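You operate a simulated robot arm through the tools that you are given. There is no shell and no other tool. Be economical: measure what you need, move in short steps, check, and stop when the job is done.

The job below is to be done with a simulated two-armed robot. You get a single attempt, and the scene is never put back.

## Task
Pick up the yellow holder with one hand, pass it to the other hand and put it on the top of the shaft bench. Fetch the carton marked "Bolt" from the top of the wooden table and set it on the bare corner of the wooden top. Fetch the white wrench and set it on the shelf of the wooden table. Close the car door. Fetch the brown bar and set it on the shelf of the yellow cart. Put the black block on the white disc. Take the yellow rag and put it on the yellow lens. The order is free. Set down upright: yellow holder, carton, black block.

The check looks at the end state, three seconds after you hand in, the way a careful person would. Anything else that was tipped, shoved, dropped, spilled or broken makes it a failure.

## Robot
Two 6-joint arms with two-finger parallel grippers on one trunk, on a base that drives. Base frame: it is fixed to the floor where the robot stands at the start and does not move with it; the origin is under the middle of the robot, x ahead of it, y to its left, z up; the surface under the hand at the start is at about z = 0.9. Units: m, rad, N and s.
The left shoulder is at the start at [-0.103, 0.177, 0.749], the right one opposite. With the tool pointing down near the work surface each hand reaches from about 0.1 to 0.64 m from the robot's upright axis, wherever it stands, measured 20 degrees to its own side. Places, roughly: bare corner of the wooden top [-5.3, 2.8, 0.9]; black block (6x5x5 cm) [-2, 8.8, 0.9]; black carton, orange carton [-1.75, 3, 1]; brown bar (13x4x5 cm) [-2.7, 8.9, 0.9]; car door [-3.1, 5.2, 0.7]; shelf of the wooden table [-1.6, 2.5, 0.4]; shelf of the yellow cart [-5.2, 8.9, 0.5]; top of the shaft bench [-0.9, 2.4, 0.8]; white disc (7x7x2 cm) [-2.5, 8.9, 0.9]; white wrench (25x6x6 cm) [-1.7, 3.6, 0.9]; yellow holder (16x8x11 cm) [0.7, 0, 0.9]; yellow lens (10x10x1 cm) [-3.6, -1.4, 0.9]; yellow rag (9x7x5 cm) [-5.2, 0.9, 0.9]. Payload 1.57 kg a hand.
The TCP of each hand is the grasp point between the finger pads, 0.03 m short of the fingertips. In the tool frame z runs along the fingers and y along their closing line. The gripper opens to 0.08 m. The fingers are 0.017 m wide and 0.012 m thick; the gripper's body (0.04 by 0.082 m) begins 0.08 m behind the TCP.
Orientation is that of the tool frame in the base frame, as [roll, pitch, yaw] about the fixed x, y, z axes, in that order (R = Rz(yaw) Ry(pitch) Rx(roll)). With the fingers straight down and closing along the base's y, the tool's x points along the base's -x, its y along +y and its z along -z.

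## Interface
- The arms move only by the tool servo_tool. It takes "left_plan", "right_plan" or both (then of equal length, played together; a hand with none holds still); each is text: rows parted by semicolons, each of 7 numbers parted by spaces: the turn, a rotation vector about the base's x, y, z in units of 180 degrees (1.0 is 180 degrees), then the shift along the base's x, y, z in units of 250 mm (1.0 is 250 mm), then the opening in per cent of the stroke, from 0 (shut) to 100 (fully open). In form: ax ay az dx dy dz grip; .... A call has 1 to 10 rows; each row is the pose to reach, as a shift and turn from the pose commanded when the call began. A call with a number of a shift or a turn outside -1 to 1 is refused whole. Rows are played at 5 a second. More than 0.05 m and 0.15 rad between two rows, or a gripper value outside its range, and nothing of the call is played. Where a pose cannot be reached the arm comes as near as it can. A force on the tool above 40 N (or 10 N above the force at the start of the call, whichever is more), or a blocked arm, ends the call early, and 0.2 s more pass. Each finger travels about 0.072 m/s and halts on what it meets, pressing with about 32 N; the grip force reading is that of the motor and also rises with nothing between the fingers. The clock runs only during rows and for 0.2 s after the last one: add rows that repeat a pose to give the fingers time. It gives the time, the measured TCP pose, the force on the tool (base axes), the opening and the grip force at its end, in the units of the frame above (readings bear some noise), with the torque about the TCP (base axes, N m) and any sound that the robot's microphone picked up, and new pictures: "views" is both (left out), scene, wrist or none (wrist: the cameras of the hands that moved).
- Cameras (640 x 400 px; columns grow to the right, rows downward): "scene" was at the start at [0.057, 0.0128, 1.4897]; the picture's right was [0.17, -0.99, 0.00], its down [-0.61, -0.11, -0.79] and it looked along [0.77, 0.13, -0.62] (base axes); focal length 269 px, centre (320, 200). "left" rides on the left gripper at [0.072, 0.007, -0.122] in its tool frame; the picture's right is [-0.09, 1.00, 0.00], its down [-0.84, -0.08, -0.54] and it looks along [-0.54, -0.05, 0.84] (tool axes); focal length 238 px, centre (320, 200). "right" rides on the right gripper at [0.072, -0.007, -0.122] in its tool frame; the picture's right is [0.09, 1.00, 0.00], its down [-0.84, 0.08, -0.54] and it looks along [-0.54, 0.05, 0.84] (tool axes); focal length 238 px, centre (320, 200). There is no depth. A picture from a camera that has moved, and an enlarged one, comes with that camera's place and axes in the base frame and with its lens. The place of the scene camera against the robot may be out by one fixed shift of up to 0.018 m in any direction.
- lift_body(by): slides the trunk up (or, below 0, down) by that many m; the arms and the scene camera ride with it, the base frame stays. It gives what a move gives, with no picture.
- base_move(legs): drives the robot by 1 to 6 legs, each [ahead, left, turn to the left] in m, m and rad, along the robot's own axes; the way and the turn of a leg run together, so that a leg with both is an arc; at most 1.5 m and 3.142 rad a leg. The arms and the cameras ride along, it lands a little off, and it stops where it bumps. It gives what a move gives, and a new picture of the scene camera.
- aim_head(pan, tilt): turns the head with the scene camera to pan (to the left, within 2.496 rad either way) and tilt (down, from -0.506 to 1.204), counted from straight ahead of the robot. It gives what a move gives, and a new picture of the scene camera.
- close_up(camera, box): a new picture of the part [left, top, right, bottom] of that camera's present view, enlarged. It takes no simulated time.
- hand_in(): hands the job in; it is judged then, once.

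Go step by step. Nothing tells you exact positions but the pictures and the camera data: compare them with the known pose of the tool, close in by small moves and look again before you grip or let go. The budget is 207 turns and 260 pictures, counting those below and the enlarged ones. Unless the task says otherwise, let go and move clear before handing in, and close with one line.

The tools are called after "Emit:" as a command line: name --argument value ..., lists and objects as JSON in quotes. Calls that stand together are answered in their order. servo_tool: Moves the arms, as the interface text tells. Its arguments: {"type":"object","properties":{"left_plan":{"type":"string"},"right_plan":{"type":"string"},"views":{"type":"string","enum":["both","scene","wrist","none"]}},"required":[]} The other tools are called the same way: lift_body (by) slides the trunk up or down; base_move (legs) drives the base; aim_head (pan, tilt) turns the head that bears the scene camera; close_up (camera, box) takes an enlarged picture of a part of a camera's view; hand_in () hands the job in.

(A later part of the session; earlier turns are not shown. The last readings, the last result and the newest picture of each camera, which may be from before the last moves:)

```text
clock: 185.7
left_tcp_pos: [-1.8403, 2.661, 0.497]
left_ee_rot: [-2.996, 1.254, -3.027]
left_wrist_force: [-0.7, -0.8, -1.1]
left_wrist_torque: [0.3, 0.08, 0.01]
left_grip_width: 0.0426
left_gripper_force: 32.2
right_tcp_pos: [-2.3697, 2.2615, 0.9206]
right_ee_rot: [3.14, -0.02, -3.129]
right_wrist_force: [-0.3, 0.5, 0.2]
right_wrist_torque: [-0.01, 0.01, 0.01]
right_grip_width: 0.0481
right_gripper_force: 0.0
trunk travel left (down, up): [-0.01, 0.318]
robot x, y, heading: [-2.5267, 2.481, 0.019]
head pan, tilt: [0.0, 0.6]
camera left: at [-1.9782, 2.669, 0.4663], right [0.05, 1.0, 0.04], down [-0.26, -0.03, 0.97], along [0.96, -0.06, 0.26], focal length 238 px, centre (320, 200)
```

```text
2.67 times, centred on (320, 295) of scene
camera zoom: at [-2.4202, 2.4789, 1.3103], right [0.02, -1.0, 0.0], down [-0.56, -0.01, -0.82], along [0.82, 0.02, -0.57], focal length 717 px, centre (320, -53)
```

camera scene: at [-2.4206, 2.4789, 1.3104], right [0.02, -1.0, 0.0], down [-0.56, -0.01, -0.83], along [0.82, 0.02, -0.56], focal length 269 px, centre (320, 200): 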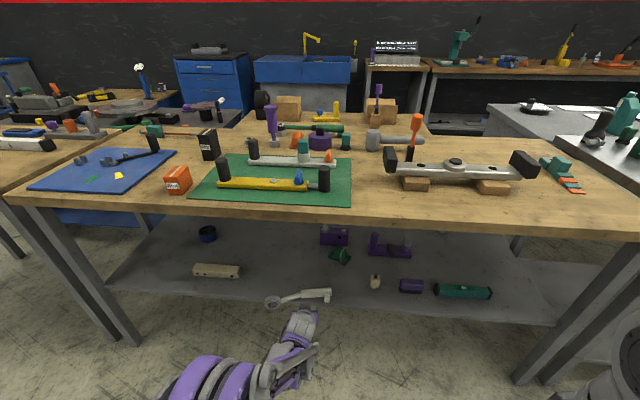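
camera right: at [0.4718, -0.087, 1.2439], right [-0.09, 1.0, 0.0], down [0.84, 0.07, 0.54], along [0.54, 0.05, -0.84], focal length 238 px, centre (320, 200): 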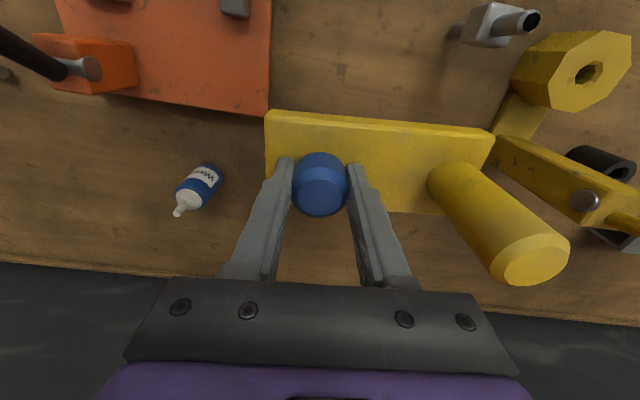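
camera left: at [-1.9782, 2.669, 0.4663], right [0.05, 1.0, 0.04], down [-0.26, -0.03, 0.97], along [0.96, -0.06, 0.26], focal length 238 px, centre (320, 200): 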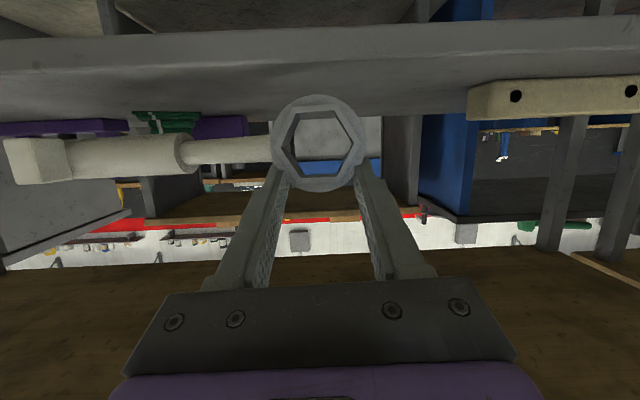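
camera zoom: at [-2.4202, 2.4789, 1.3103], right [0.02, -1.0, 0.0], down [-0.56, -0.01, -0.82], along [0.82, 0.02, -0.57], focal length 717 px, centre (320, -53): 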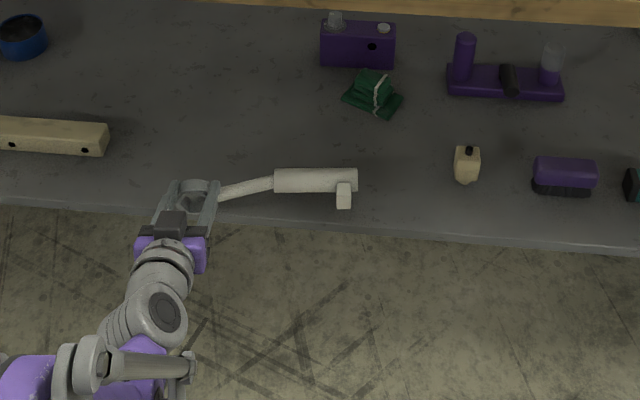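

The wrench is firmly held and level. I'll drive 0.11 m inward and lower it.

Emit:
base_move --legs '[[0.11, 0, 0]]'

Emit:
servo_tool --left_plan "0 0 0 0 0 -0.02 20; 0 0 0 0 0 -0.04 20; 0 0 0 0 0 -0.05 20; 0 0 0 0 0 -0.06 20; 0 0 0 0 0 -0.06 20" --views "wrist"

```text
clock: 186.9
left_tcp_pos: [-1.7336, 2.6637, 0.4981]
left_ee_rot: [-2.998, 1.255, -3.03]
left_wrist_force: [0.4, -0.4, -2.6]
left_wrist_torque: [0.34, 0.06, -0.03]
left_grip_width: 0.0427
left_gripper_force: 31.7
right_tcp_pos: [-2.2635, 2.2648, 0.9204]
right_ee_rot: [3.14, -0.02, -3.127]
right_wrist_force: [0.1, 0.1, -0.1]
right_wrist_torque: [0.04, -0.01, -0.01]
right_grip_width: 0.0479
right_gripper_force: 0.0
trunk travel left (down, up): [-0.01, 0.318]
robot x, y, heading: [-2.4213, 2.4846, 0.021]
head pan, tilt: [0.0, 0.6]
camera scene: at [-2.3137, 2.4809, 1.3103], right [0.02, -1.0, 0.0], down [-0.57, -0.01, -0.82], along [0.82, 0.02, -0.57], focal length 269 px, centre (320, 200)
```

scene: 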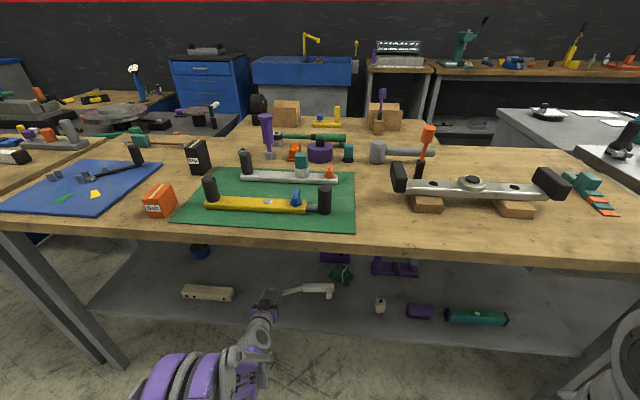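

```text
clock: 188.1
left_tcp_pos: [-1.7333, 2.6645, 0.4837]
left_ee_rot: [-2.997, 1.253, -3.028]
left_wrist_force: [-0.3, -0.5, -2.4]
left_wrist_torque: [0.33, 0.13, 0.01]
left_grip_width: 0.0426
left_gripper_force: 31.9
right_tcp_pos: [-2.2629, 2.2646, 0.9201]
right_ee_rot: [3.141, -0.018, -3.126]
right_wrist_force: [0.9, 0.0, 0.0]
right_wrist_torque: [-0.03, 0.01, -0.01]
right_grip_width: 0.0478
right_gripper_force: 0.2
trunk travel left (down, up): [-0.01, 0.318]
robot x, y, heading: [-2.4203, 2.482, 0.021]
head pan, tilt: [0.0, 0.6]
camera left: at [-1.8717, 2.6713, 0.4512], right [0.05, 1.0, 0.04], down [-0.26, -0.03, 0.97], along [0.96, -0.06, 0.26], focal length 238 px, centre (320, 200)
```

left: 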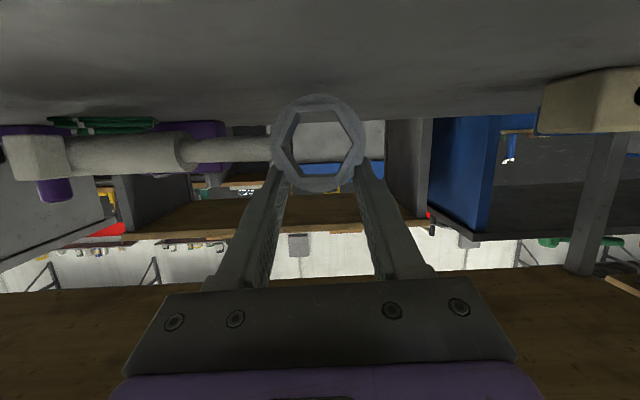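

The ring rim is just about touching the shelf. I'll open and withdraw straight back.

Emit:
servo_tool --left_plan "0 0 0 0 0 -0.01 20; 0 0 0 0 0 -0.01 60; 0 0 0 0 0 -0.01 100; 0 0 0 0 0 -0.01 100; 0 0 0 0 0 -0.01 100; 0 0 0 -0.1 0 0 100; 0 0 0 -0.28 0 0 100; 0 0 0 -0.46 0 0 100; 0 0 0 -0.46 0 0 100" --views "wrist"

Emit:
close_up --camera "scene" --box '[200, 220, 440, 370]'

```text
clock: 190.1
left_tcp_pos: [-1.8486, 2.6659, 0.4849]
left_ee_rot: [-2.996, 1.256, -3.03]
left_wrist_force: [0.8, -0.1, 0.2]
left_wrist_torque: [0.01, -0.04, -0.04]
left_grip_width: 0.08
left_gripper_force: 0.1
right_tcp_pos: [-2.2639, 2.2647, 0.9198]
right_ee_rot: [3.141, -0.018, -3.128]
right_wrist_force: [-0.6, 0.8, 0.2]
right_wrist_torque: [-0.01, -0.02, 0.02]
right_grip_width: 0.0481
right_gripper_force: 0.1
trunk travel left (down, up): [-0.01, 0.318]
robot x, y, heading: [-2.4217, 2.4806, 0.016]
head pan, tilt: [0.0, 0.6]
camera left: at [-1.986, 2.6734, 0.453], right [0.05, 1.0, 0.04], down [-0.26, -0.03, 0.97], along [0.96, -0.06, 0.26], focal length 238 px, centre (320, 200)
```

left: 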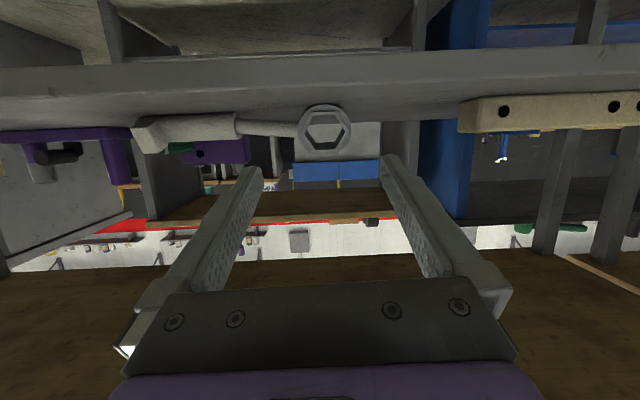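

```text
2.67 times, centred on (320, 295) of scene
camera zoom: at [-2.3145, 2.4809, 1.3103], right [0.02, -1.0, 0.0], down [-0.56, -0.01, -0.83], along [0.82, 0.02, -0.56], focal length 717 px, centre (320, -53)
```

zoom: 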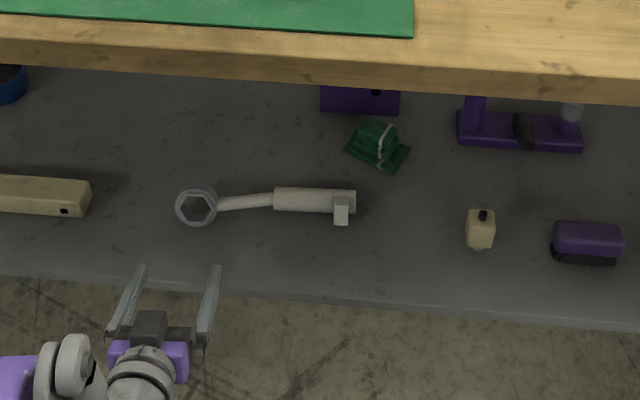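

The wrench lies well inside the shelf. Now I'll back off, restore the left hand and raise the trunk, then go for the Bolt carton.

Emit:
base_move --legs '[[-0.25, 0, 0]]'

Emit:
servo_tool --left_plan "0 0.044 0 -0.05 0 0.1 100; 0 0.089 0 -0.1 0.02 0.2 100; 0 0.133 0 -0.15 0.05 0.3 100; 0 0.178 0 -0.2 0.07 0.4 100; 0 0.222 0 -0.25 0.09 0.5 100; 0 0.266 0 -0.3 0.1 0.6 100; 0 0.311 0 -0.35 0.1 0.7 100; 0 0.355 0 -0.4 0.1 0.8 100; 0 0.4 0 -0.45 0.1 0.9 100; 0 0.4 0 -0.45 0.1 1 100" --views "none"

Emit:
lift_body --by 0.18

```text
clock: 191.9
left_tcp_pos: [-2.0941, 2.6641, 0.4839]
left_ee_rot: [-2.997, 1.254, -3.023]
left_wrist_force: [0.0, -0.7, -0.5]
left_wrist_torque: [0.0, -0.02, -0.01]
left_grip_width: 0.0801
left_gripper_force: 0.1
right_tcp_pos: [-2.5084, 2.2595, 0.9206]
right_ee_rot: [3.141, -0.018, -3.122]
right_wrist_force: [0.0, -0.6, -0.1]
right_wrist_torque: [-0.03, 0.0, 0.04]
right_grip_width: 0.0479
right_gripper_force: 0.0
trunk travel left (down, up): [-0.01, 0.318]
robot x, y, heading: [-2.6632, 2.4765, 0.02]
head pan, tilt: [0.0, 0.6]
camera scene: at [-2.5596, 2.4761, 1.3104], right [0.02, -1.0, 0.0], down [-0.56, -0.01, -0.83], along [0.83, 0.02, -0.56], focal length 269 px, centre (320, 200)
```

scene: 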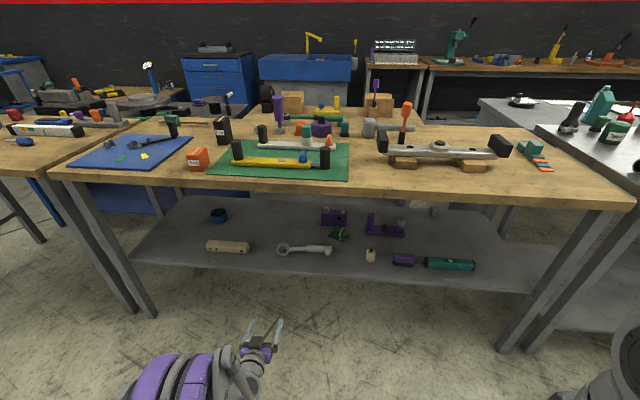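

```text
clock: 194.1
left_tcp_pos: [-2.2093, 2.689, 0.7347]
left_ee_rot: [-3.106, -0.002, -3.105]
left_wrist_force: [1.0, -0.4, 0.6]
left_wrist_torque: [0.02, -0.05, 0.0]
left_grip_width: 0.0799
left_gripper_force: 0.0
right_tcp_pos: [-2.5079, 2.2588, 0.9216]
right_ee_rot: [3.139, -0.019, -3.123]
right_wrist_force: [-0.5, -0.5, 0.4]
right_wrist_torque: [-0.01, -0.01, 0.0]
right_grip_width: 0.0482
right_gripper_force: 0.1
trunk travel left (down, up): [-0.01, 0.318]
robot x, y, heading: [-2.6655, 2.4732, 0.023]
head pan, tilt: [0.0, 0.6]
```

```text
clock: 196.1
left_tcp_pos: [-2.2049, 2.6891, 0.9132]
left_ee_rot: [-3.107, 0.0, -3.107]
left_wrist_force: [-0.5, 0.0, -0.3]
left_wrist_torque: [-0.02, 0.0, 0.04]
left_grip_width: 0.0799
left_gripper_force: 0.1
right_tcp_pos: [-2.5072, 2.2598, 1.101]
right_ee_rot: [3.141, -0.019, -3.121]
right_wrist_force: [-0.5, -0.3, -0.3]
right_wrist_torque: [-0.03, -0.02, 0.0]
right_grip_width: 0.0479
right_gripper_force: 0.0
trunk travel left (down, up): [-0.19, 0.138]
robot x, y, heading: [-2.669, 2.4744, 0.022]
head pan, tilt: [0.0, 0.6]
```

The left hand is back in its normal pose. I'll raise it and drive so the Bolt carton at about (-1.78, 2.885) comes before it.

Emit:
servo_tool --left_plan "0 0 0 -0.05 0 0.18 100; 0 0 0 -0.1 0 0.36 100; 0 0 0 -0.15 0 0.54 100; 0 0 0 -0.2 0 0.7 100; 0 0 0 -0.2 0 0.7 100" --views "none"

Emit:
base_move --legs '[[0.36, 0.22, 0]]'

Emit:
close_up --camera "left" --box '[0, 0, 640, 400]'

```text
clock: 197.3
left_tcp_pos: [-2.258, 2.6848, 1.0874]
left_ee_rot: [-3.109, -0.001, -3.105]
left_wrist_force: [-0.7, -0.5, -0.1]
left_wrist_torque: [0.0, -0.02, 0.02]
left_grip_width: 0.0797
left_gripper_force: 0.1
right_tcp_pos: [-2.5072, 2.2597, 1.1007]
right_ee_rot: [3.139, -0.018, -3.122]
right_wrist_force: [0.2, 0.5, 0.4]
right_wrist_torque: [0.01, 0.0, 0.03]
right_grip_width: 0.048
right_gripper_force: 0.0
trunk travel left (down, up): [-0.19, 0.138]
robot x, y, heading: [-2.6611, 2.4766, 0.026]
head pan, tilt: [0.0, 0.6]
```

```text
clock: 199.8
left_tcp_pos: [-1.9117, 2.9178, 1.0864]
left_ee_rot: [-3.108, 0.001, -3.104]
left_wrist_force: [0.3, 0.7, 0.6]
left_wrist_torque: [0.0, 0.02, -0.02]
left_grip_width: 0.0801
left_gripper_force: 0.1
right_tcp_pos: [-2.162, 2.4912, 1.1018]
right_ee_rot: [3.14, -0.02, -3.121]
right_wrist_force: [-0.3, 0.6, 0.7]
right_wrist_torque: [-0.01, 0.01, 0.04]
right_grip_width: 0.048
right_gripper_force: 0.0
trunk travel left (down, up): [-0.19, 0.138]
robot x, y, heading: [-2.3211, 2.7043, 0.025]
head pan, tilt: [0.0, 0.6]
camera scene: at [-2.2588, 2.7065, 1.4955], right [0.03, -1.0, 0.0], down [-0.56, -0.01, -0.82], along [0.82, 0.02, -0.57], focal length 269 px, centre (320, 200)
```

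scene: 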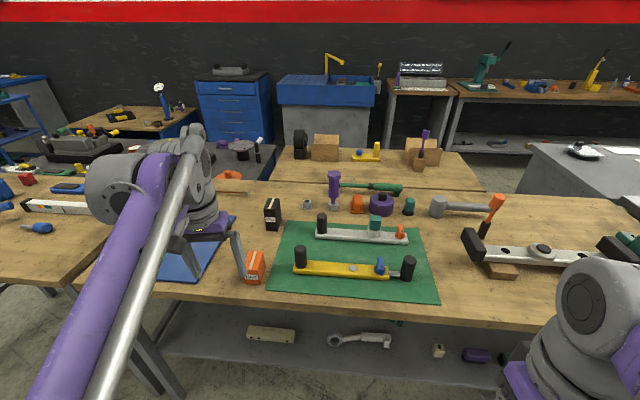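

```text
1.00 times, centred on (320, 200) of left (not enlarged: the box is as wide or as high as the picture)
camera zoom: at [-1.9843, 2.9245, 1.2075], right [0.06, 1.0, -0.03], down [0.84, -0.03, 0.54], along [0.54, -0.06, -0.84], focal length 238 px, centre (320, 200)
```

zoom: 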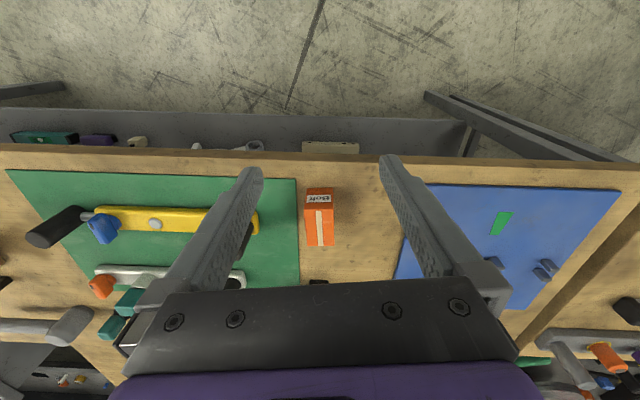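

The Bolt carton is straight ahead of the left hand near (-1.785, 2.905). I'll move above it.

Emit:
servo_tool --left_plan "0 0 0 0.15 -0.02 0 100; 0 0 0 0.3 -0.04 0 100; 0 0 0 0.45 -0.05 0 100; 0 0 0 0.5 -0.05 -0.1 100; 0 0 0 0.5 -0.05 -0.22 100; 0 0 0 0.5 -0.05 -0.22 100" --views "wrist"

```text
clock: 201.2
left_tcp_pos: [-1.7888, 2.9054, 1.031]
left_ee_rot: [-3.108, -0.001, -3.105]
left_wrist_force: [-0.1, 0.5, 0.3]
left_wrist_torque: [-0.02, 0.01, 0.01]
left_grip_width: 0.08
left_gripper_force: 0.1
right_tcp_pos: [-2.1606, 2.4912, 1.1009]
right_ee_rot: [3.14, -0.019, -3.121]
right_wrist_force: [0.4, 0.3, -0.6]
right_wrist_torque: [0.0, 0.01, -0.04]
right_grip_width: 0.0479
right_gripper_force: 0.1
trunk travel left (down, up): [-0.19, 0.138]
robot x, y, heading: [-2.3163, 2.7051, 0.024]
head pan, tilt: [0.0, 0.6]
camera left: at [-1.8611, 2.9117, 1.1531], right [0.06, 1.0, -0.03], down [0.84, -0.03, 0.54], along [0.54, -0.06, -0.84], focal length 238 px, centre (320, 200)
```

left: 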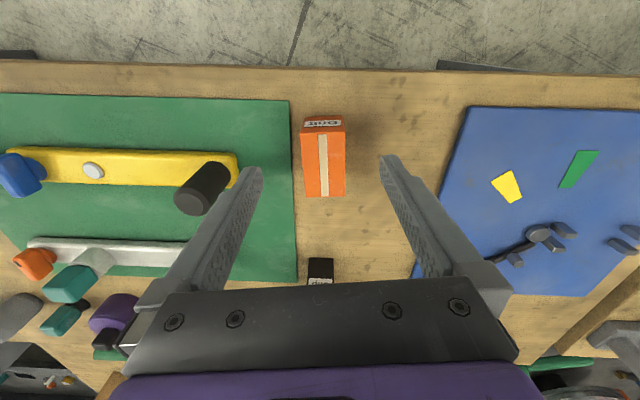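

The carton is about 4 × 7 × 6 cm with its top near z≈0.94. I'll descend around it and grip.

Emit:
servo_tool --left_plan "0 0 0 0.05 -0.008 -0.14 100; 0 0 0 0.1 -0.008 -0.28 100; 0 0 0 0.1 -0.008 -0.4 100; 0 0 0 0.1 -0.008 -0.4 70; 0 0 0 0.1 -0.008 -0.4 40; 0 0 0 0.1 -0.008 -0.4 25; 0 0 0 0.1 -0.008 -0.4 25" --views "wrist"

```text
clock: 202.8
left_tcp_pos: [-1.7646, 2.9042, 0.932]
left_ee_rot: [-3.11, 0.002, -3.105]
left_wrist_force: [0.0, 1.7, 0.6]
left_wrist_torque: [0.08, 0.01, 0.04]
left_grip_width: 0.0421
left_gripper_force: 32.2
right_tcp_pos: [-2.1609, 2.4908, 1.1008]
right_ee_rot: [-3.141, -0.018, -3.119]
right_wrist_force: [0.5, 0.1, -0.6]
right_wrist_torque: [-0.03, 0.01, 0.01]
right_grip_width: 0.0482
right_gripper_force: 0.0
trunk travel left (down, up): [-0.19, 0.138]
robot x, y, heading: [-2.3235, 2.7041, 0.023]
head pan, tilt: [0.0, 0.6]
camera left: at [-1.8376, 2.9112, 1.0528], right [0.06, 1.0, -0.03], down [0.84, -0.03, 0.54], along [0.54, -0.06, -0.84], focal length 238 px, centre (320, 200)
```

left: 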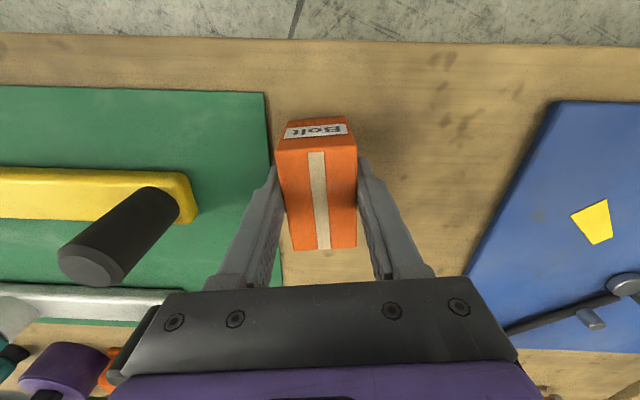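

Gripped at 42 mm. I'll lift straight up and draw back.

Emit:
servo_tool --left_plan "0 0 0 0 0 0.15 10; 0 0 0 0 0 0.32 10; 0 0 0 0 0 0.5 10; 0 0 0 -0.1 0 0.6 10; 0 0 0 -0.28 0 0.65 10; 0 0 0 -0.46 0 0.65 10; 0 0 0 -0.6 0 0.65 10; 0 0 0 -0.6 0 0.65 10" --views "wrist"

Emit:
aim_head --pan 2.4 --tilt 0.3

```text
clock: 204.6
left_tcp_pos: [-1.9115, 2.9045, 1.0943]
left_ee_rot: [-3.11, -0.001, -3.104]
left_wrist_force: [0.6, -0.3, -3.5]
left_wrist_torque: [-0.02, 0.05, -0.01]
left_grip_width: 0.0419
left_gripper_force: 32.3
right_tcp_pos: [-2.1601, 2.4905, 1.101]
right_ee_rot: [3.141, -0.02, -3.121]
right_wrist_force: [0.3, -0.8, -0.5]
right_wrist_torque: [0.01, 0.01, -0.01]
right_grip_width: 0.0479
right_gripper_force: 0.1
trunk travel left (down, up): [-0.19, 0.138]
robot x, y, heading: [-2.3206, 2.7076, 0.025]
head pan, tilt: [0.0, 0.6]
camera left: at [-1.983, 2.911, 1.2161], right [0.06, 1.0, -0.03], down [0.84, -0.03, 0.54], along [0.54, -0.06, -0.84], focal length 238 px, centre (320, 200)
```

left: 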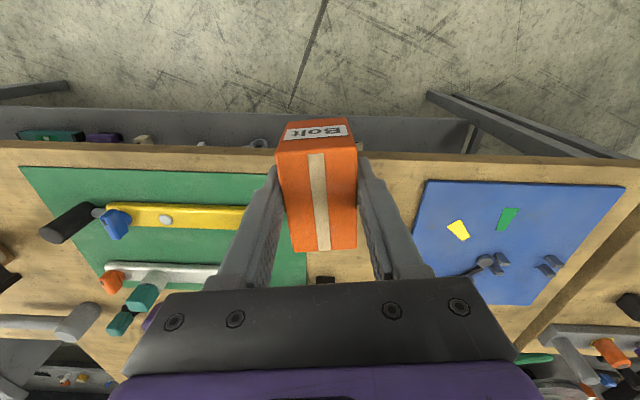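

```text
clock: 206.8
left_tcp_pos: [-1.912, 2.9043, 1.0944]
left_ee_rot: [-3.111, 0.0, -3.104]
left_wrist_force: [0.3, -0.7, -3.2]
left_wrist_torque: [0.0, 0.02, -0.02]
left_grip_width: 0.0417
left_gripper_force: 31.7
right_tcp_pos: [-2.1609, 2.4924, 1.1004]
right_ee_rot: [3.139, -0.019, -3.12]
right_wrist_force: [-0.3, -0.1, 0.6]
right_wrist_torque: [0.0, -0.05, 0.04]
right_grip_width: 0.0477
right_gripper_force: 0.1
trunk travel left (down, up): [-0.19, 0.138]
robot x, y, heading: [-2.3202, 2.7075, 0.023]
head pan, tilt: [2.4, 0.3]
camera scene: at [-2.4177, 2.7655, 1.523], right [0.66, 0.75, 0.0], down [0.22, -0.19, -0.96], along [-0.72, 0.63, -0.3], focal length 269 px, centre (320, 200)
```

scene: 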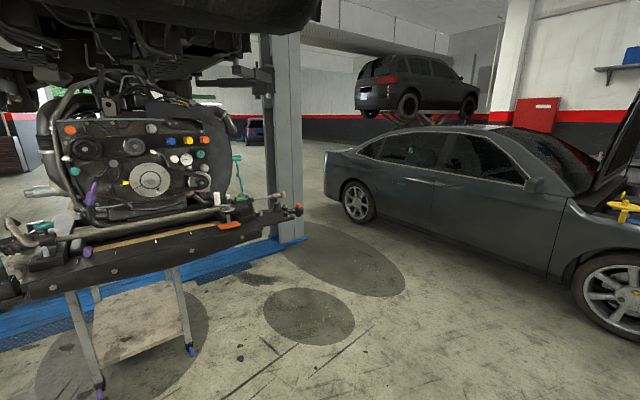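

I hold the carton. The engine stand blocks the view toward (-5.3, 2.8), so I'll back off, turn around and look.

Emit:
base_move --legs '[[-0.4, 0, 0], [0, 0, 3.1]]'

Emit:
aim_head --pan 0.3 --tilt 0.3

```text
clock: 216.6
left_tcp_pos: [-3.1238, 2.4992, 1.0937]
left_ee_rot: [-3.109, -0.001, 0.037]
left_wrist_force: [-0.1, -0.1, -2.7]
left_wrist_torque: [0.02, 0.01, -0.03]
left_grip_width: 0.0416
left_gripper_force: 32.5
right_tcp_pos: [-2.8733, 2.912, 1.1006]
right_ee_rot: [3.14, -0.019, 0.02]
right_wrist_force: [-0.2, 0.9, 0.4]
right_wrist_torque: [0.0, -0.02, -0.03]
right_grip_width: 0.0482
right_gripper_force: 0.0
trunk travel left (down, up): [-0.19, 0.138]
robot x, y, heading: [-2.7139, 2.6988, -3.115]
head pan, tilt: [2.4, 0.3]
camera scene: at [-2.5965, 2.634, 1.523], right [-0.66, -0.75, 0.0], down [-0.22, 0.19, -0.96], along [0.72, -0.63, -0.3], focal length 269 px, centre (320, 200)
```

scene: 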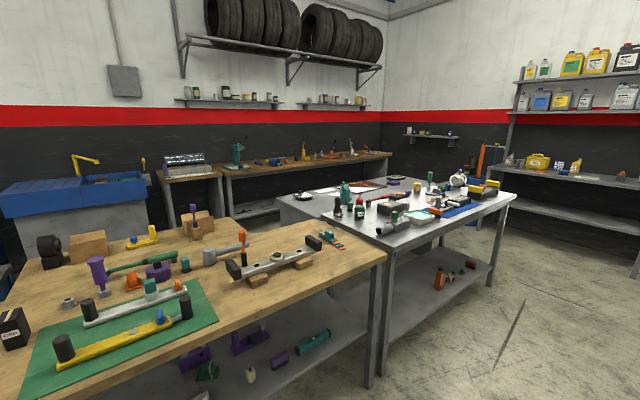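

```text
clock: 218.6
left_tcp_pos: [-3.123, 2.4984, 1.0951]
left_ee_rot: [-3.108, -0.001, 0.036]
left_wrist_force: [0.0, 0.7, -3.0]
left_wrist_torque: [0.01, 0.0, 0.01]
left_grip_width: 0.0416
left_gripper_force: 32.4
right_tcp_pos: [-2.8749, 2.9114, 1.1004]
right_ee_rot: [3.14, -0.017, 0.018]
right_wrist_force: [-0.7, -0.3, 0.1]
right_wrist_torque: [0.0, -0.02, 0.0]
right_grip_width: 0.0479
right_gripper_force: 0.0
trunk travel left (down, up): [-0.19, 0.138]
robot x, y, heading: [-2.7163, 2.6961, -3.116]
head pan, tilt: [0.3, 0.3]
camera scene: at [-2.7553, 2.6655, 1.523], right [-0.32, 0.95, 0.0], down [0.28, 0.09, -0.96], along [-0.91, -0.31, -0.3], focal length 269 px, centre (320, 200)
```

scene: 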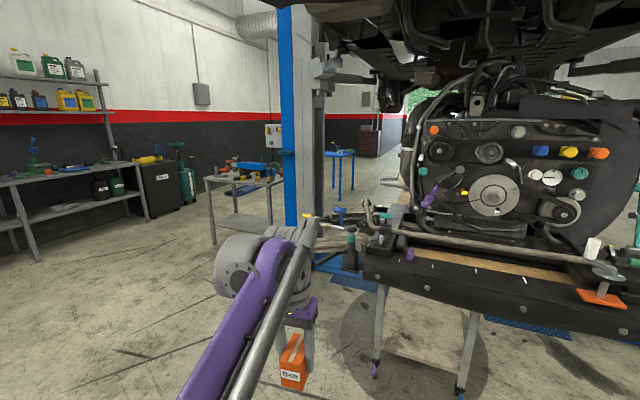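

The engine stand with a wooden strip lies around x≈-4; the named corner at (-5.3, 2.8) is behind it. I'll move to the +y side to look past the stand.

Emit:
base_move --legs '[[0.3, -1.45, 0], [0.5, -0.05, 0]]'

Emit:
aim_head --pan 0.4 --tilt 0.35

```text
clock: 234.2
left_tcp_pos: [-3.9743, 3.9404, 1.0943]
left_ee_rot: [-3.107, 0.0, 0.096]
left_wrist_force: [-0.2, 0.0, -3.9]
left_wrist_torque: [-0.01, -0.05, -0.02]
left_grip_width: 0.0418
left_gripper_force: 32.0
right_tcp_pos: [-3.7492, 4.3677, 1.0996]
right_ee_rot: [3.139, -0.019, 0.08]
right_wrist_force: [-0.6, 0.4, -0.1]
right_wrist_torque: [-0.01, -0.03, 0.01]
right_grip_width: 0.048
right_gripper_force: 0.0
trunk travel left (down, up): [-0.19, 0.138]
robot x, y, heading: [-3.5786, 4.1595, -3.063]
head pan, tilt: [0.3, 0.3]
camera scene: at [-3.617, 4.1273, 1.523], right [-0.38, 0.93, 0.0], down [0.27, 0.11, -0.96], along [-0.89, -0.36, -0.3], focal length 269 px, centre (320, 200)
```

scene: 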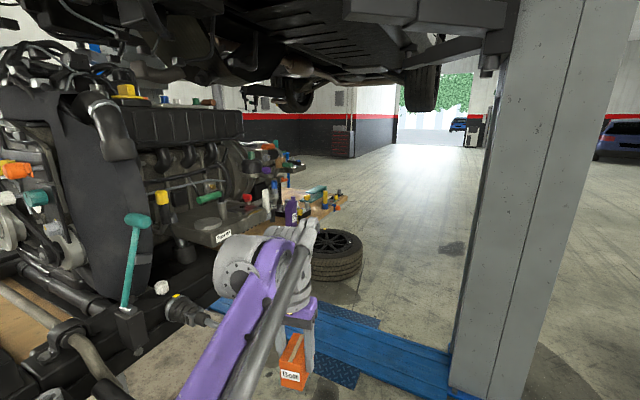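

```text
clock: 234.9
left_tcp_pos: [-3.9729, 3.9392, 1.0948]
left_ee_rot: [-3.11, -0.002, 0.097]
left_wrist_force: [-0.2, 0.0, -2.3]
left_wrist_torque: [0.01, -0.03, -0.01]
left_grip_width: 0.0416
left_gripper_force: 31.7
right_tcp_pos: [-3.7499, 4.3667, 1.1009]
right_ee_rot: [3.138, -0.019, 0.082]
right_wrist_force: [0.6, 0.0, 0.9]
right_wrist_torque: [-0.04, -0.01, -0.03]
right_grip_width: 0.0482
right_gripper_force: 0.0
trunk travel left (down, up): [-0.19, 0.138]
robot x, y, heading: [-3.5777, 4.1606, -3.058]
head pan, tilt: [0.4, 0.351]
camera scene: at [-3.6125, 4.119, 1.5183], right [-0.47, 0.88, 0.0], down [0.3, 0.16, -0.94], along [-0.83, -0.44, -0.34], focal length 269 px, centre (320, 200)
```

scene: 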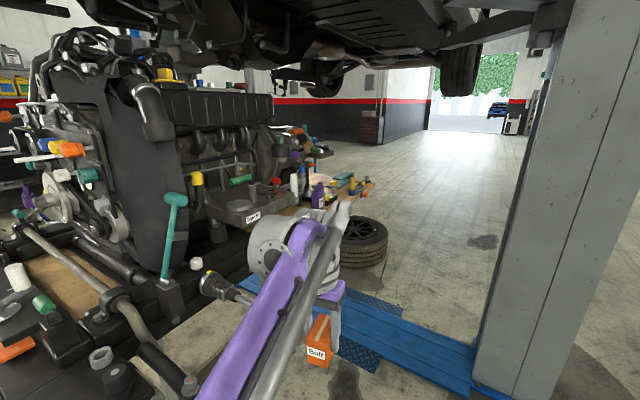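

The wooden top with bottles is behind the engine, and this side is tight with a post and the lift plate. I'll go around to the south side, near the rag table, and look from there.

Emit:
base_move --legs '[[-0.75, 0, -0.08], [0, 1.35, 0], [0, 1.3, 0], [0.8, 0, 0]]'

Emit:
aim_head --pan -0.15 --tilt 0.35

```text
clock: 265.9
left_tcp_pos: [-3.9354, 1.2942, 1.0959]
left_ee_rot: [-3.108, -0.001, 0.054]
left_wrist_force: [-0.6, 0.1, -2.0]
left_wrist_torque: [-0.03, -0.02, 0.01]
left_grip_width: 0.0419
left_gripper_force: 31.6
right_tcp_pos: [-3.6934, 1.7108, 1.1007]
right_ee_rot: [3.14, -0.021, 0.036]
right_wrist_force: [-1.0, -0.1, 0.3]
right_wrist_torque: [0.0, -0.01, -0.01]
right_grip_width: 0.0479
right_gripper_force: 0.1
trunk travel left (down, up): [-0.19, 0.138]
robot x, y, heading: [-3.5318, 1.4963, -3.099]
head pan, tilt: [0.4, 0.351]
camera scene: at [-3.5668, 1.4576, 1.5182], right [-0.43, 0.9, 0.0], down [0.31, 0.15, -0.94], along [-0.85, -0.4, -0.34], focal length 269 px, centre (320, 200)
```

scene: 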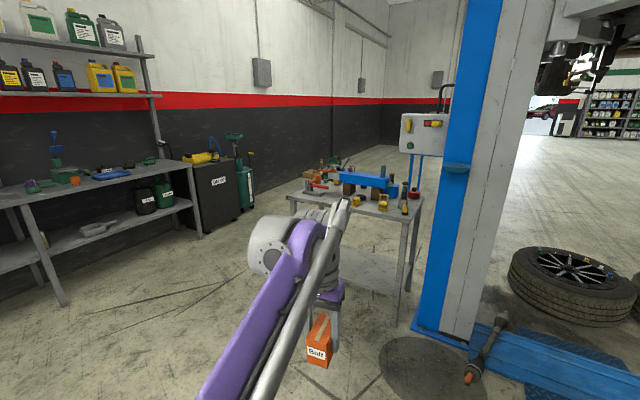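

```text
clock: 266.9
left_tcp_pos: [-3.9351, 1.2933, 1.0948]
left_ee_rot: [-3.108, 0.0, 0.053]
left_wrist_force: [-0.6, -0.6, -3.5]
left_wrist_torque: [-0.01, -0.04, 0.02]
left_grip_width: 0.042
left_gripper_force: 32.3
right_tcp_pos: [-3.6929, 1.7104, 1.1009]
right_ee_rot: [3.139, -0.018, 0.037]
right_wrist_force: [0.3, -0.3, -0.7]
right_wrist_torque: [-0.01, 0.02, -0.02]
right_grip_width: 0.0477
right_gripper_force: 0.2
trunk travel left (down, up): [-0.19, 0.138]
robot x, y, heading: [-3.5324, 1.497, -3.102]
head pan, tilt: [-0.15, 0.351]
camera scene: at [-3.5749, 1.5074, 1.5182], right [0.11, 0.99, 0.0], down [0.34, -0.04, -0.94], along [-0.93, 0.1, -0.34], focal length 269 px, centre (320, 200)
```

scene: 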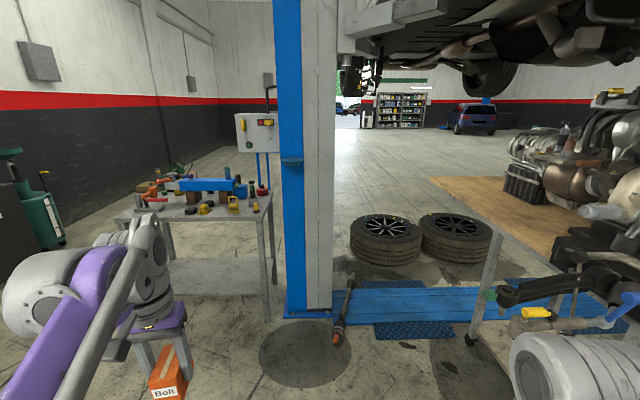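

The wooden top's bare corner is visible behind the post: bare wood along its -y edge from about x=-5.7 to -4.5. I'll zoom in.

Emit:
close_up --camera "scene" --box '[400, 140, 640, 290]'

Emit:
close_up --camera "scene" --box '[110, 150, 290, 270]'

```text
2.67 times, centred on (520, 215) of scene
camera zoom: at [-3.5749, 1.5074, 1.5182], right [0.11, 0.99, 0.0], down [0.34, -0.04, -0.94], along [-0.93, 0.1, -0.34], focal length 717 px, centre (-213, 160)
```

zoom: 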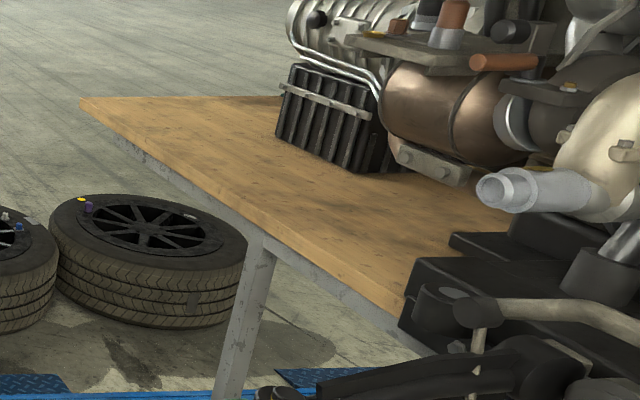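

```text
3.33 times, centred on (200, 210) of scene
camera zoom: at [-3.5749, 1.5074, 1.5182], right [0.11, 0.99, 0.0], down [0.34, -0.04, -0.94], along [-0.93, 0.1, -0.34], focal length 897 px, centre (720, 167)
```

zoom: 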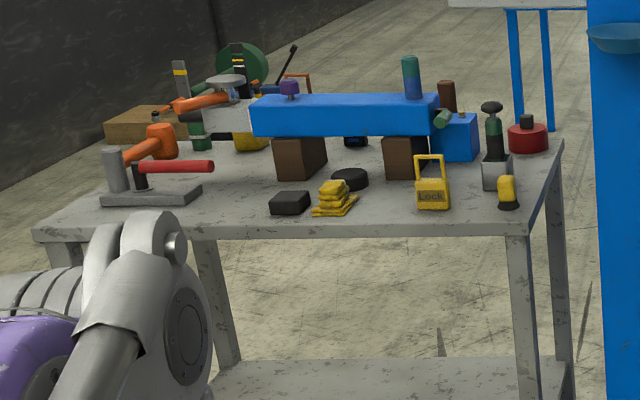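

The rag lies near the front of the small grey table, at about (-5.14, 0.97). For the carton I'll move to the south side of the wooden top, avoiding the rod lying on the floor near the post.

Emit:
base_move --legs '[[0.75, -0.15, 0], [0, 0, -1.1]]'

Emit:
aim_head --pan 0.2 --tilt 0.75

```text
clock: 273.7
left_tcp_pos: [-4.6431, 1.8799, 1.0946]
left_ee_rot: [-3.108, -0.001, -1.031]
left_wrist_force: [0.8, -0.4, -3.1]
left_wrist_torque: [-0.06, -0.03, -0.04]
left_grip_width: 0.0418
left_gripper_force: 31.8
right_tcp_pos: [-4.1618, 1.8608, 1.1008]
right_ee_rot: [3.141, -0.02, -1.048]
right_wrist_force: [-0.2, -0.9, 0.1]
right_wrist_torque: [-0.03, 0.02, -0.03]
right_grip_width: 0.0482
right_gripper_force: 0.1
trunk travel left (down, up): [-0.19, 0.138]
robot x, y, heading: [-4.2732, 1.6171, 2.099]
head pan, tilt: [-0.15, 0.351]
camera scene: at [-4.2793, 1.6697, 1.5183], right [0.93, 0.37, 0.0], down [0.13, -0.32, -0.94], along [-0.35, 0.87, -0.34], focal length 269 px, centre (320, 200)
```

scene: 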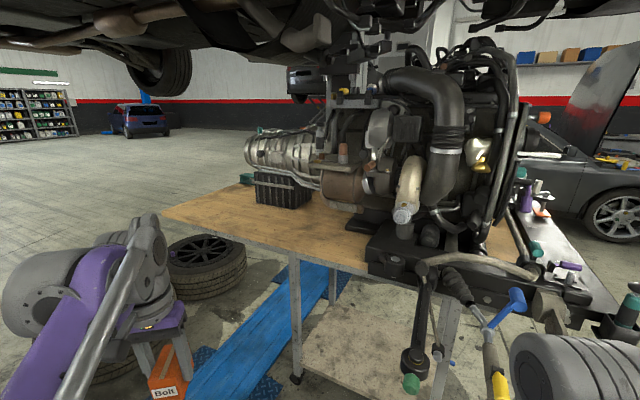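

```text
clock: 274.5
left_tcp_pos: [-4.6435, 1.8801, 1.0949]
left_ee_rot: [-3.109, -0.002, -1.032]
left_wrist_force: [0.0, 0.0, -2.4]
left_wrist_torque: [-0.06, -0.02, 0.01]
left_grip_width: 0.0417
left_gripper_force: 32.3
right_tcp_pos: [-4.1618, 1.8609, 1.1011]
right_ee_rot: [3.14, -0.018, -1.05]
right_wrist_force: [-0.1, 0.5, 0.0]
right_wrist_torque: [0.02, 0.02, 0.02]
right_grip_width: 0.0479
right_gripper_force: 0.1
trunk travel left (down, up): [-0.19, 0.138]
robot x, y, heading: [-4.2747, 1.6197, 2.096]
head pan, tilt: [0.201, 0.75]
camera scene: at [-4.3, 1.6451, 1.4827], right [0.75, 0.67, 0.0], down [0.45, -0.51, -0.73], along [-0.49, 0.55, -0.68], focal length 269 px, centre (320, 200)
```

scene: 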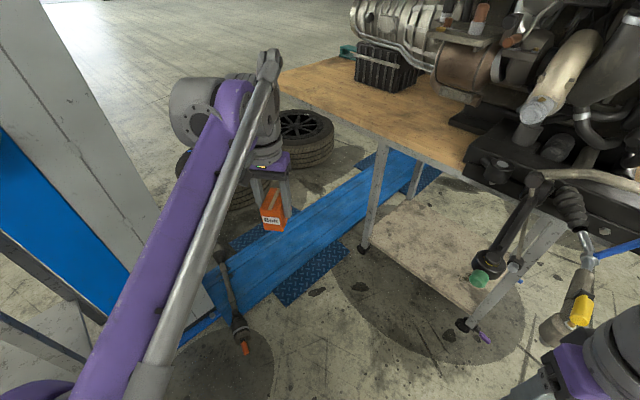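

The table edge runs from (-5.7, 2.71) to (-4.77, 2.56). I'll edge in to about (-4.96, 2.21), keeping clear of the rod and the subframe, and see whether the lift plate lets me.

Emit:
base_move --legs '[[0.5, 0.16, 0], [0.36, 0.15, 0]]'

```text
clock: 279.6
left_tcp_pos: [-5.3577, 2.4527, 1.0944]
left_ee_rot: [-3.109, 0.002, -1.015]
left_wrist_force: [0.2, 0.1, -2.8]
left_wrist_torque: [-0.02, -0.02, -0.02]
left_grip_width: 0.0418
left_gripper_force: 31.8
right_tcp_pos: [-4.8741, 2.4424, 1.1012]
right_ee_rot: [3.14, -0.019, -1.03]
right_wrist_force: [-0.2, 0.1, -1.0]
right_wrist_torque: [-0.01, -0.04, -0.02]
right_grip_width: 0.048
right_gripper_force: 0.1
trunk travel left (down, up): [-0.19, 0.138]
robot x, y, heading: [-4.9819, 2.1967, 2.118]
head pan, tilt: [0.201, 0.75]
camera scene: at [-5.009, 2.224, 1.4826], right [0.73, 0.68, 0.0], down [0.46, -0.5, -0.73], along [-0.5, 0.54, -0.68], focal length 269 px, centre (320, 200)
```

scene: 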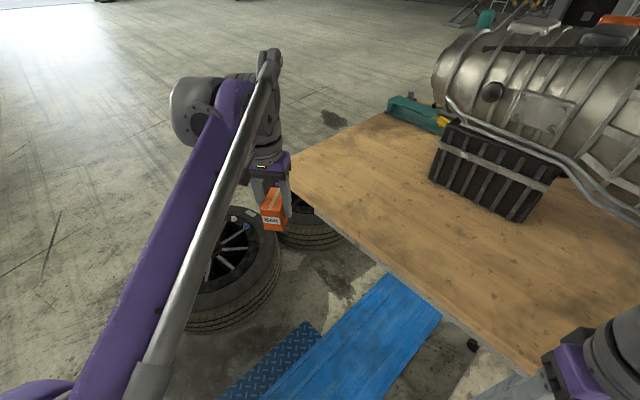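

I'm in place and the bare corner is in front of me. I'll move slightly closer and carry the carton over about (-5.27, 2.78).

Emit:
base_move --legs '[[0.07, 0, 0]]'

Emit:
servo_tool --left_plan "0 0 0 0.07 0.15 0 10; 0 0 0 0.15 0.3 0 10; 0 0 0 0.22 0.45 0 10; 0 0 0 0.3 0.6 0 10; 0 0 0 0.37 0.74 -0.05 10; 0 0 0 0.44 0.88 -0.1 10; 0 0 0 0.5 1 -0.15 10; 0 0 0 0.5 1 -0.15 10"

```text
clock: 280.6
left_tcp_pos: [-5.3935, 2.513, 1.0943]
left_ee_rot: [-3.108, 0.001, -1.012]
left_wrist_force: [0.5, 0.0, -2.1]
left_wrist_torque: [0.01, -0.01, 0.01]
left_grip_width: 0.0418
left_gripper_force: 31.8
right_tcp_pos: [-4.9105, 2.5014, 1.1002]
right_ee_rot: [3.141, -0.021, -1.03]
right_wrist_force: [0.5, 0.4, 0.8]
right_wrist_torque: [-0.02, 0.05, 0.03]
right_grip_width: 0.0481
right_gripper_force: 0.1
trunk travel left (down, up): [-0.19, 0.138]
robot x, y, heading: [-5.0171, 2.2554, 2.116]
head pan, tilt: [0.201, 0.75]
camera scene: at [-5.0453, 2.2838, 1.4826], right [0.73, 0.68, 0.0], down [0.46, -0.5, -0.73], along [-0.5, 0.54, -0.68], focal length 269 px, centre (320, 200)
```

scene: 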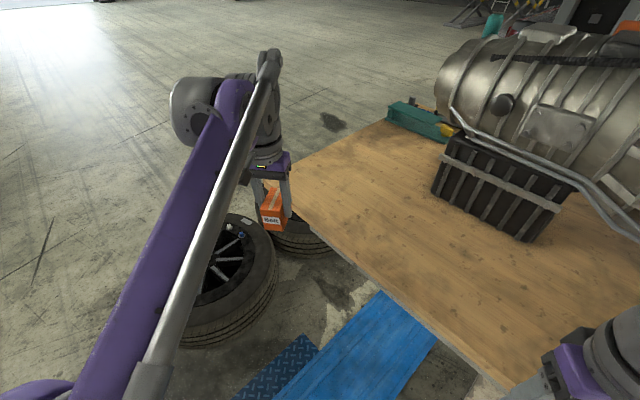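

```text
clock: 282.4
left_tcp_pos: [-5.2647, 2.734, 1.0393]
left_ee_rot: [-3.108, 0.001, -1.012]
left_wrist_force: [1.0, 0.2, -3.7]
left_wrist_torque: [-0.03, -0.04, -0.02]
left_grip_width: 0.0419
left_gripper_force: 31.9
left hand out of reach, approached as far as the arm can: row 6, 7, 8
right_tcp_pos: [-4.911, 2.501, 1.1006]
right_ee_rot: [3.14, -0.019, -1.029]
right_wrist_force: [0.3, -0.1, -0.6]
right_wrist_torque: [-0.01, -0.01, -0.05]
right_grip_width: 0.0482
right_gripper_force: 0.0
trunk travel left (down, up): [-0.19, 0.138]
robot x, y, heading: [-5.0213, 2.2569, 2.118]
head pan, tilt: [0.201, 0.75]
camera scene: at [-5.0447, 2.2826, 1.4826], right [0.73, 0.68, 0.0], down [0.46, -0.5, -0.73], along [-0.5, 0.54, -0.68], focal length 269 px, centre (320, 200)
camera left: at [-5.2359, 2.667, 1.1625], right [-0.89, -0.45, -0.03], down [-0.39, 0.74, 0.54], along [-0.22, 0.5, -0.84], focal length 238 px, centre (320, 200)
```

scene: 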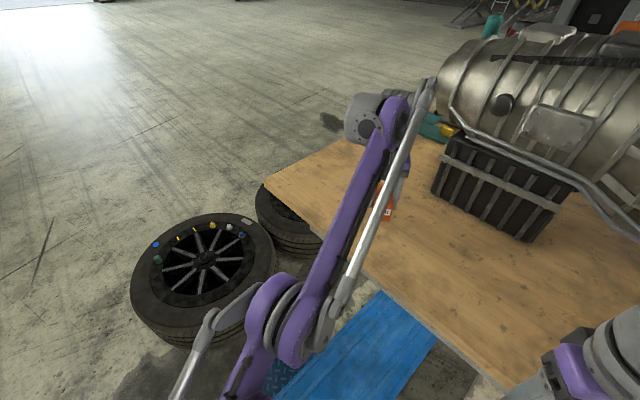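
left: 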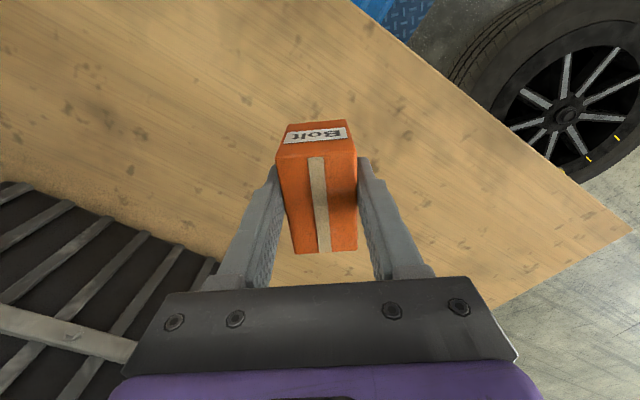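

The carton is 10 cm inside the edge on bare wood. I'll lower it part way and look.

Emit:
servo_tool --left_plan "0 0 0 0 0 -0.1 10; 0 0 0 0 0 -0.2 10; 0 0 0 0 0 -0.3 10; 0 0 0 0 0 -0.3 10" --views "wrist"

```text
clock: 283.4
left_tcp_pos: [-5.2641, 2.7356, 0.9692]
left_ee_rot: [-3.108, 0.005, -1.013]
left_wrist_force: [-3.1, 14.2, 35.6]
left_wrist_torque: [-0.29, 0.45, -0.17]
left_grip_width: 0.0417
left_gripper_force: 32.2
right_tcp_pos: [-4.9104, 2.5014, 1.1007]
right_ee_rot: [3.139, -0.019, -1.028]
right_wrist_force: [0.6, -0.2, -0.5]
right_wrist_torque: [0.0, 0.03, 0.02]
right_grip_width: 0.0479
right_gripper_force: 0.2
trunk travel left (down, up): [-0.19, 0.138]
robot x, y, heading: [-5.0175, 2.2588, 2.117]
head pan, tilt: [0.201, 0.75]
camera left: at [-5.2346, 2.6665, 1.0912], right [-0.89, -0.45, -0.03], down [-0.39, 0.74, 0.55], along [-0.22, 0.5, -0.84], focal length 238 px, centre (320, 200)
```

left: 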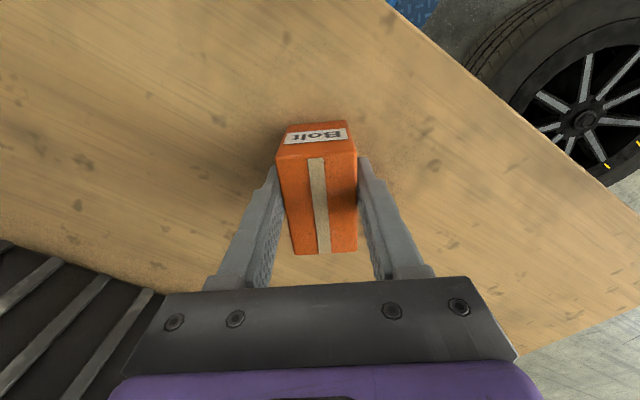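

The carton is already on the wood, with about 35 N on it. I'll relax slightly, open, and rise straight up.

Emit:
servo_tool --left_plan "0 0 0 0 0 0.012 10; 0 0 0 0 0 0.012 10" --views "none"

Emit:
servo_tool --left_plan "0 0 0 0 0 0 60; 0 0 0 0 0 0 100; 0 0 0 0 0 0 100; 0 0 0 0 0 0.1 100; 0 0 0 0 0 0.25 100; 0 0 0 -0.02 -0.05 0.42 100; 0 0 0 -0.04 -0.15 0.5 100; 0 0 0 -0.06 -0.3 0.5 100; 0 0 0 -0.06 -0.3 0.5 100"

```text
clock: 284.1
left_tcp_pos: [-5.2646, 2.7342, 0.9684]
left_ee_rot: [-3.106, 0.0, -1.012]
left_wrist_force: [-0.5, 2.4, 5.8]
left_wrist_torque: [0.33, 0.42, -0.04]
left_grip_width: 0.0419
left_gripper_force: 32.0
right_tcp_pos: [-4.9098, 2.5024, 1.1013]
right_ee_rot: [3.139, -0.019, -1.027]
right_wrist_force: [-0.2, 0.3, -0.2]
right_wrist_torque: [0.0, 0.03, 0.0]
right_grip_width: 0.0478
right_gripper_force: 0.0
trunk travel left (down, up): [-0.19, 0.138]
robot x, y, heading: [-5.0184, 2.2597, 2.124]
head pan, tilt: [0.201, 0.75]
```

```text
clock: 286.1
left_tcp_pos: [-5.2805, 2.6646, 1.0948]
left_ee_rot: [-3.108, -0.001, -1.012]
left_wrist_force: [0.6, -0.1, 0.3]
left_wrist_torque: [-0.04, 0.03, -0.01]
left_grip_width: 0.08
left_gripper_force: 0.0
left hand out of reach, approached as far as the arm can: row 6, 7
right_tcp_pos: [-4.9107, 2.5019, 1.1012]
right_ee_rot: [3.14, -0.02, -1.028]
right_wrist_force: [-0.2, 0.0, -0.3]
right_wrist_torque: [-0.02, 0.0, 0.01]
right_grip_width: 0.0479
right_gripper_force: 0.1
trunk travel left (down, up): [-0.19, 0.138]
robot x, y, heading: [-5.0159, 2.2549, 2.119]
head pan, tilt: [0.201, 0.75]
camera scene: at [-5.0448, 2.2842, 1.4826], right [0.73, 0.68, 0.0], down [0.46, -0.5, -0.73], along [-0.5, 0.54, -0.68], focal length 269 px, centre (320, 200)
camera left: at [-5.2517, 2.5968, 1.2162], right [-0.89, -0.45, -0.03], down [-0.39, 0.74, 0.54], along [-0.22, 0.5, -0.84], focal length 238 px, centre (320, 200)
```

scene: 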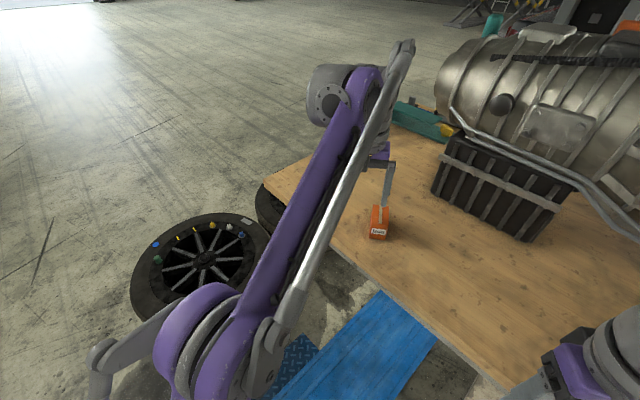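
left: 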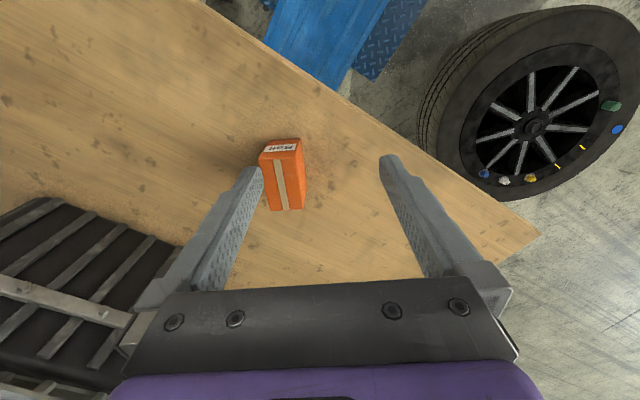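

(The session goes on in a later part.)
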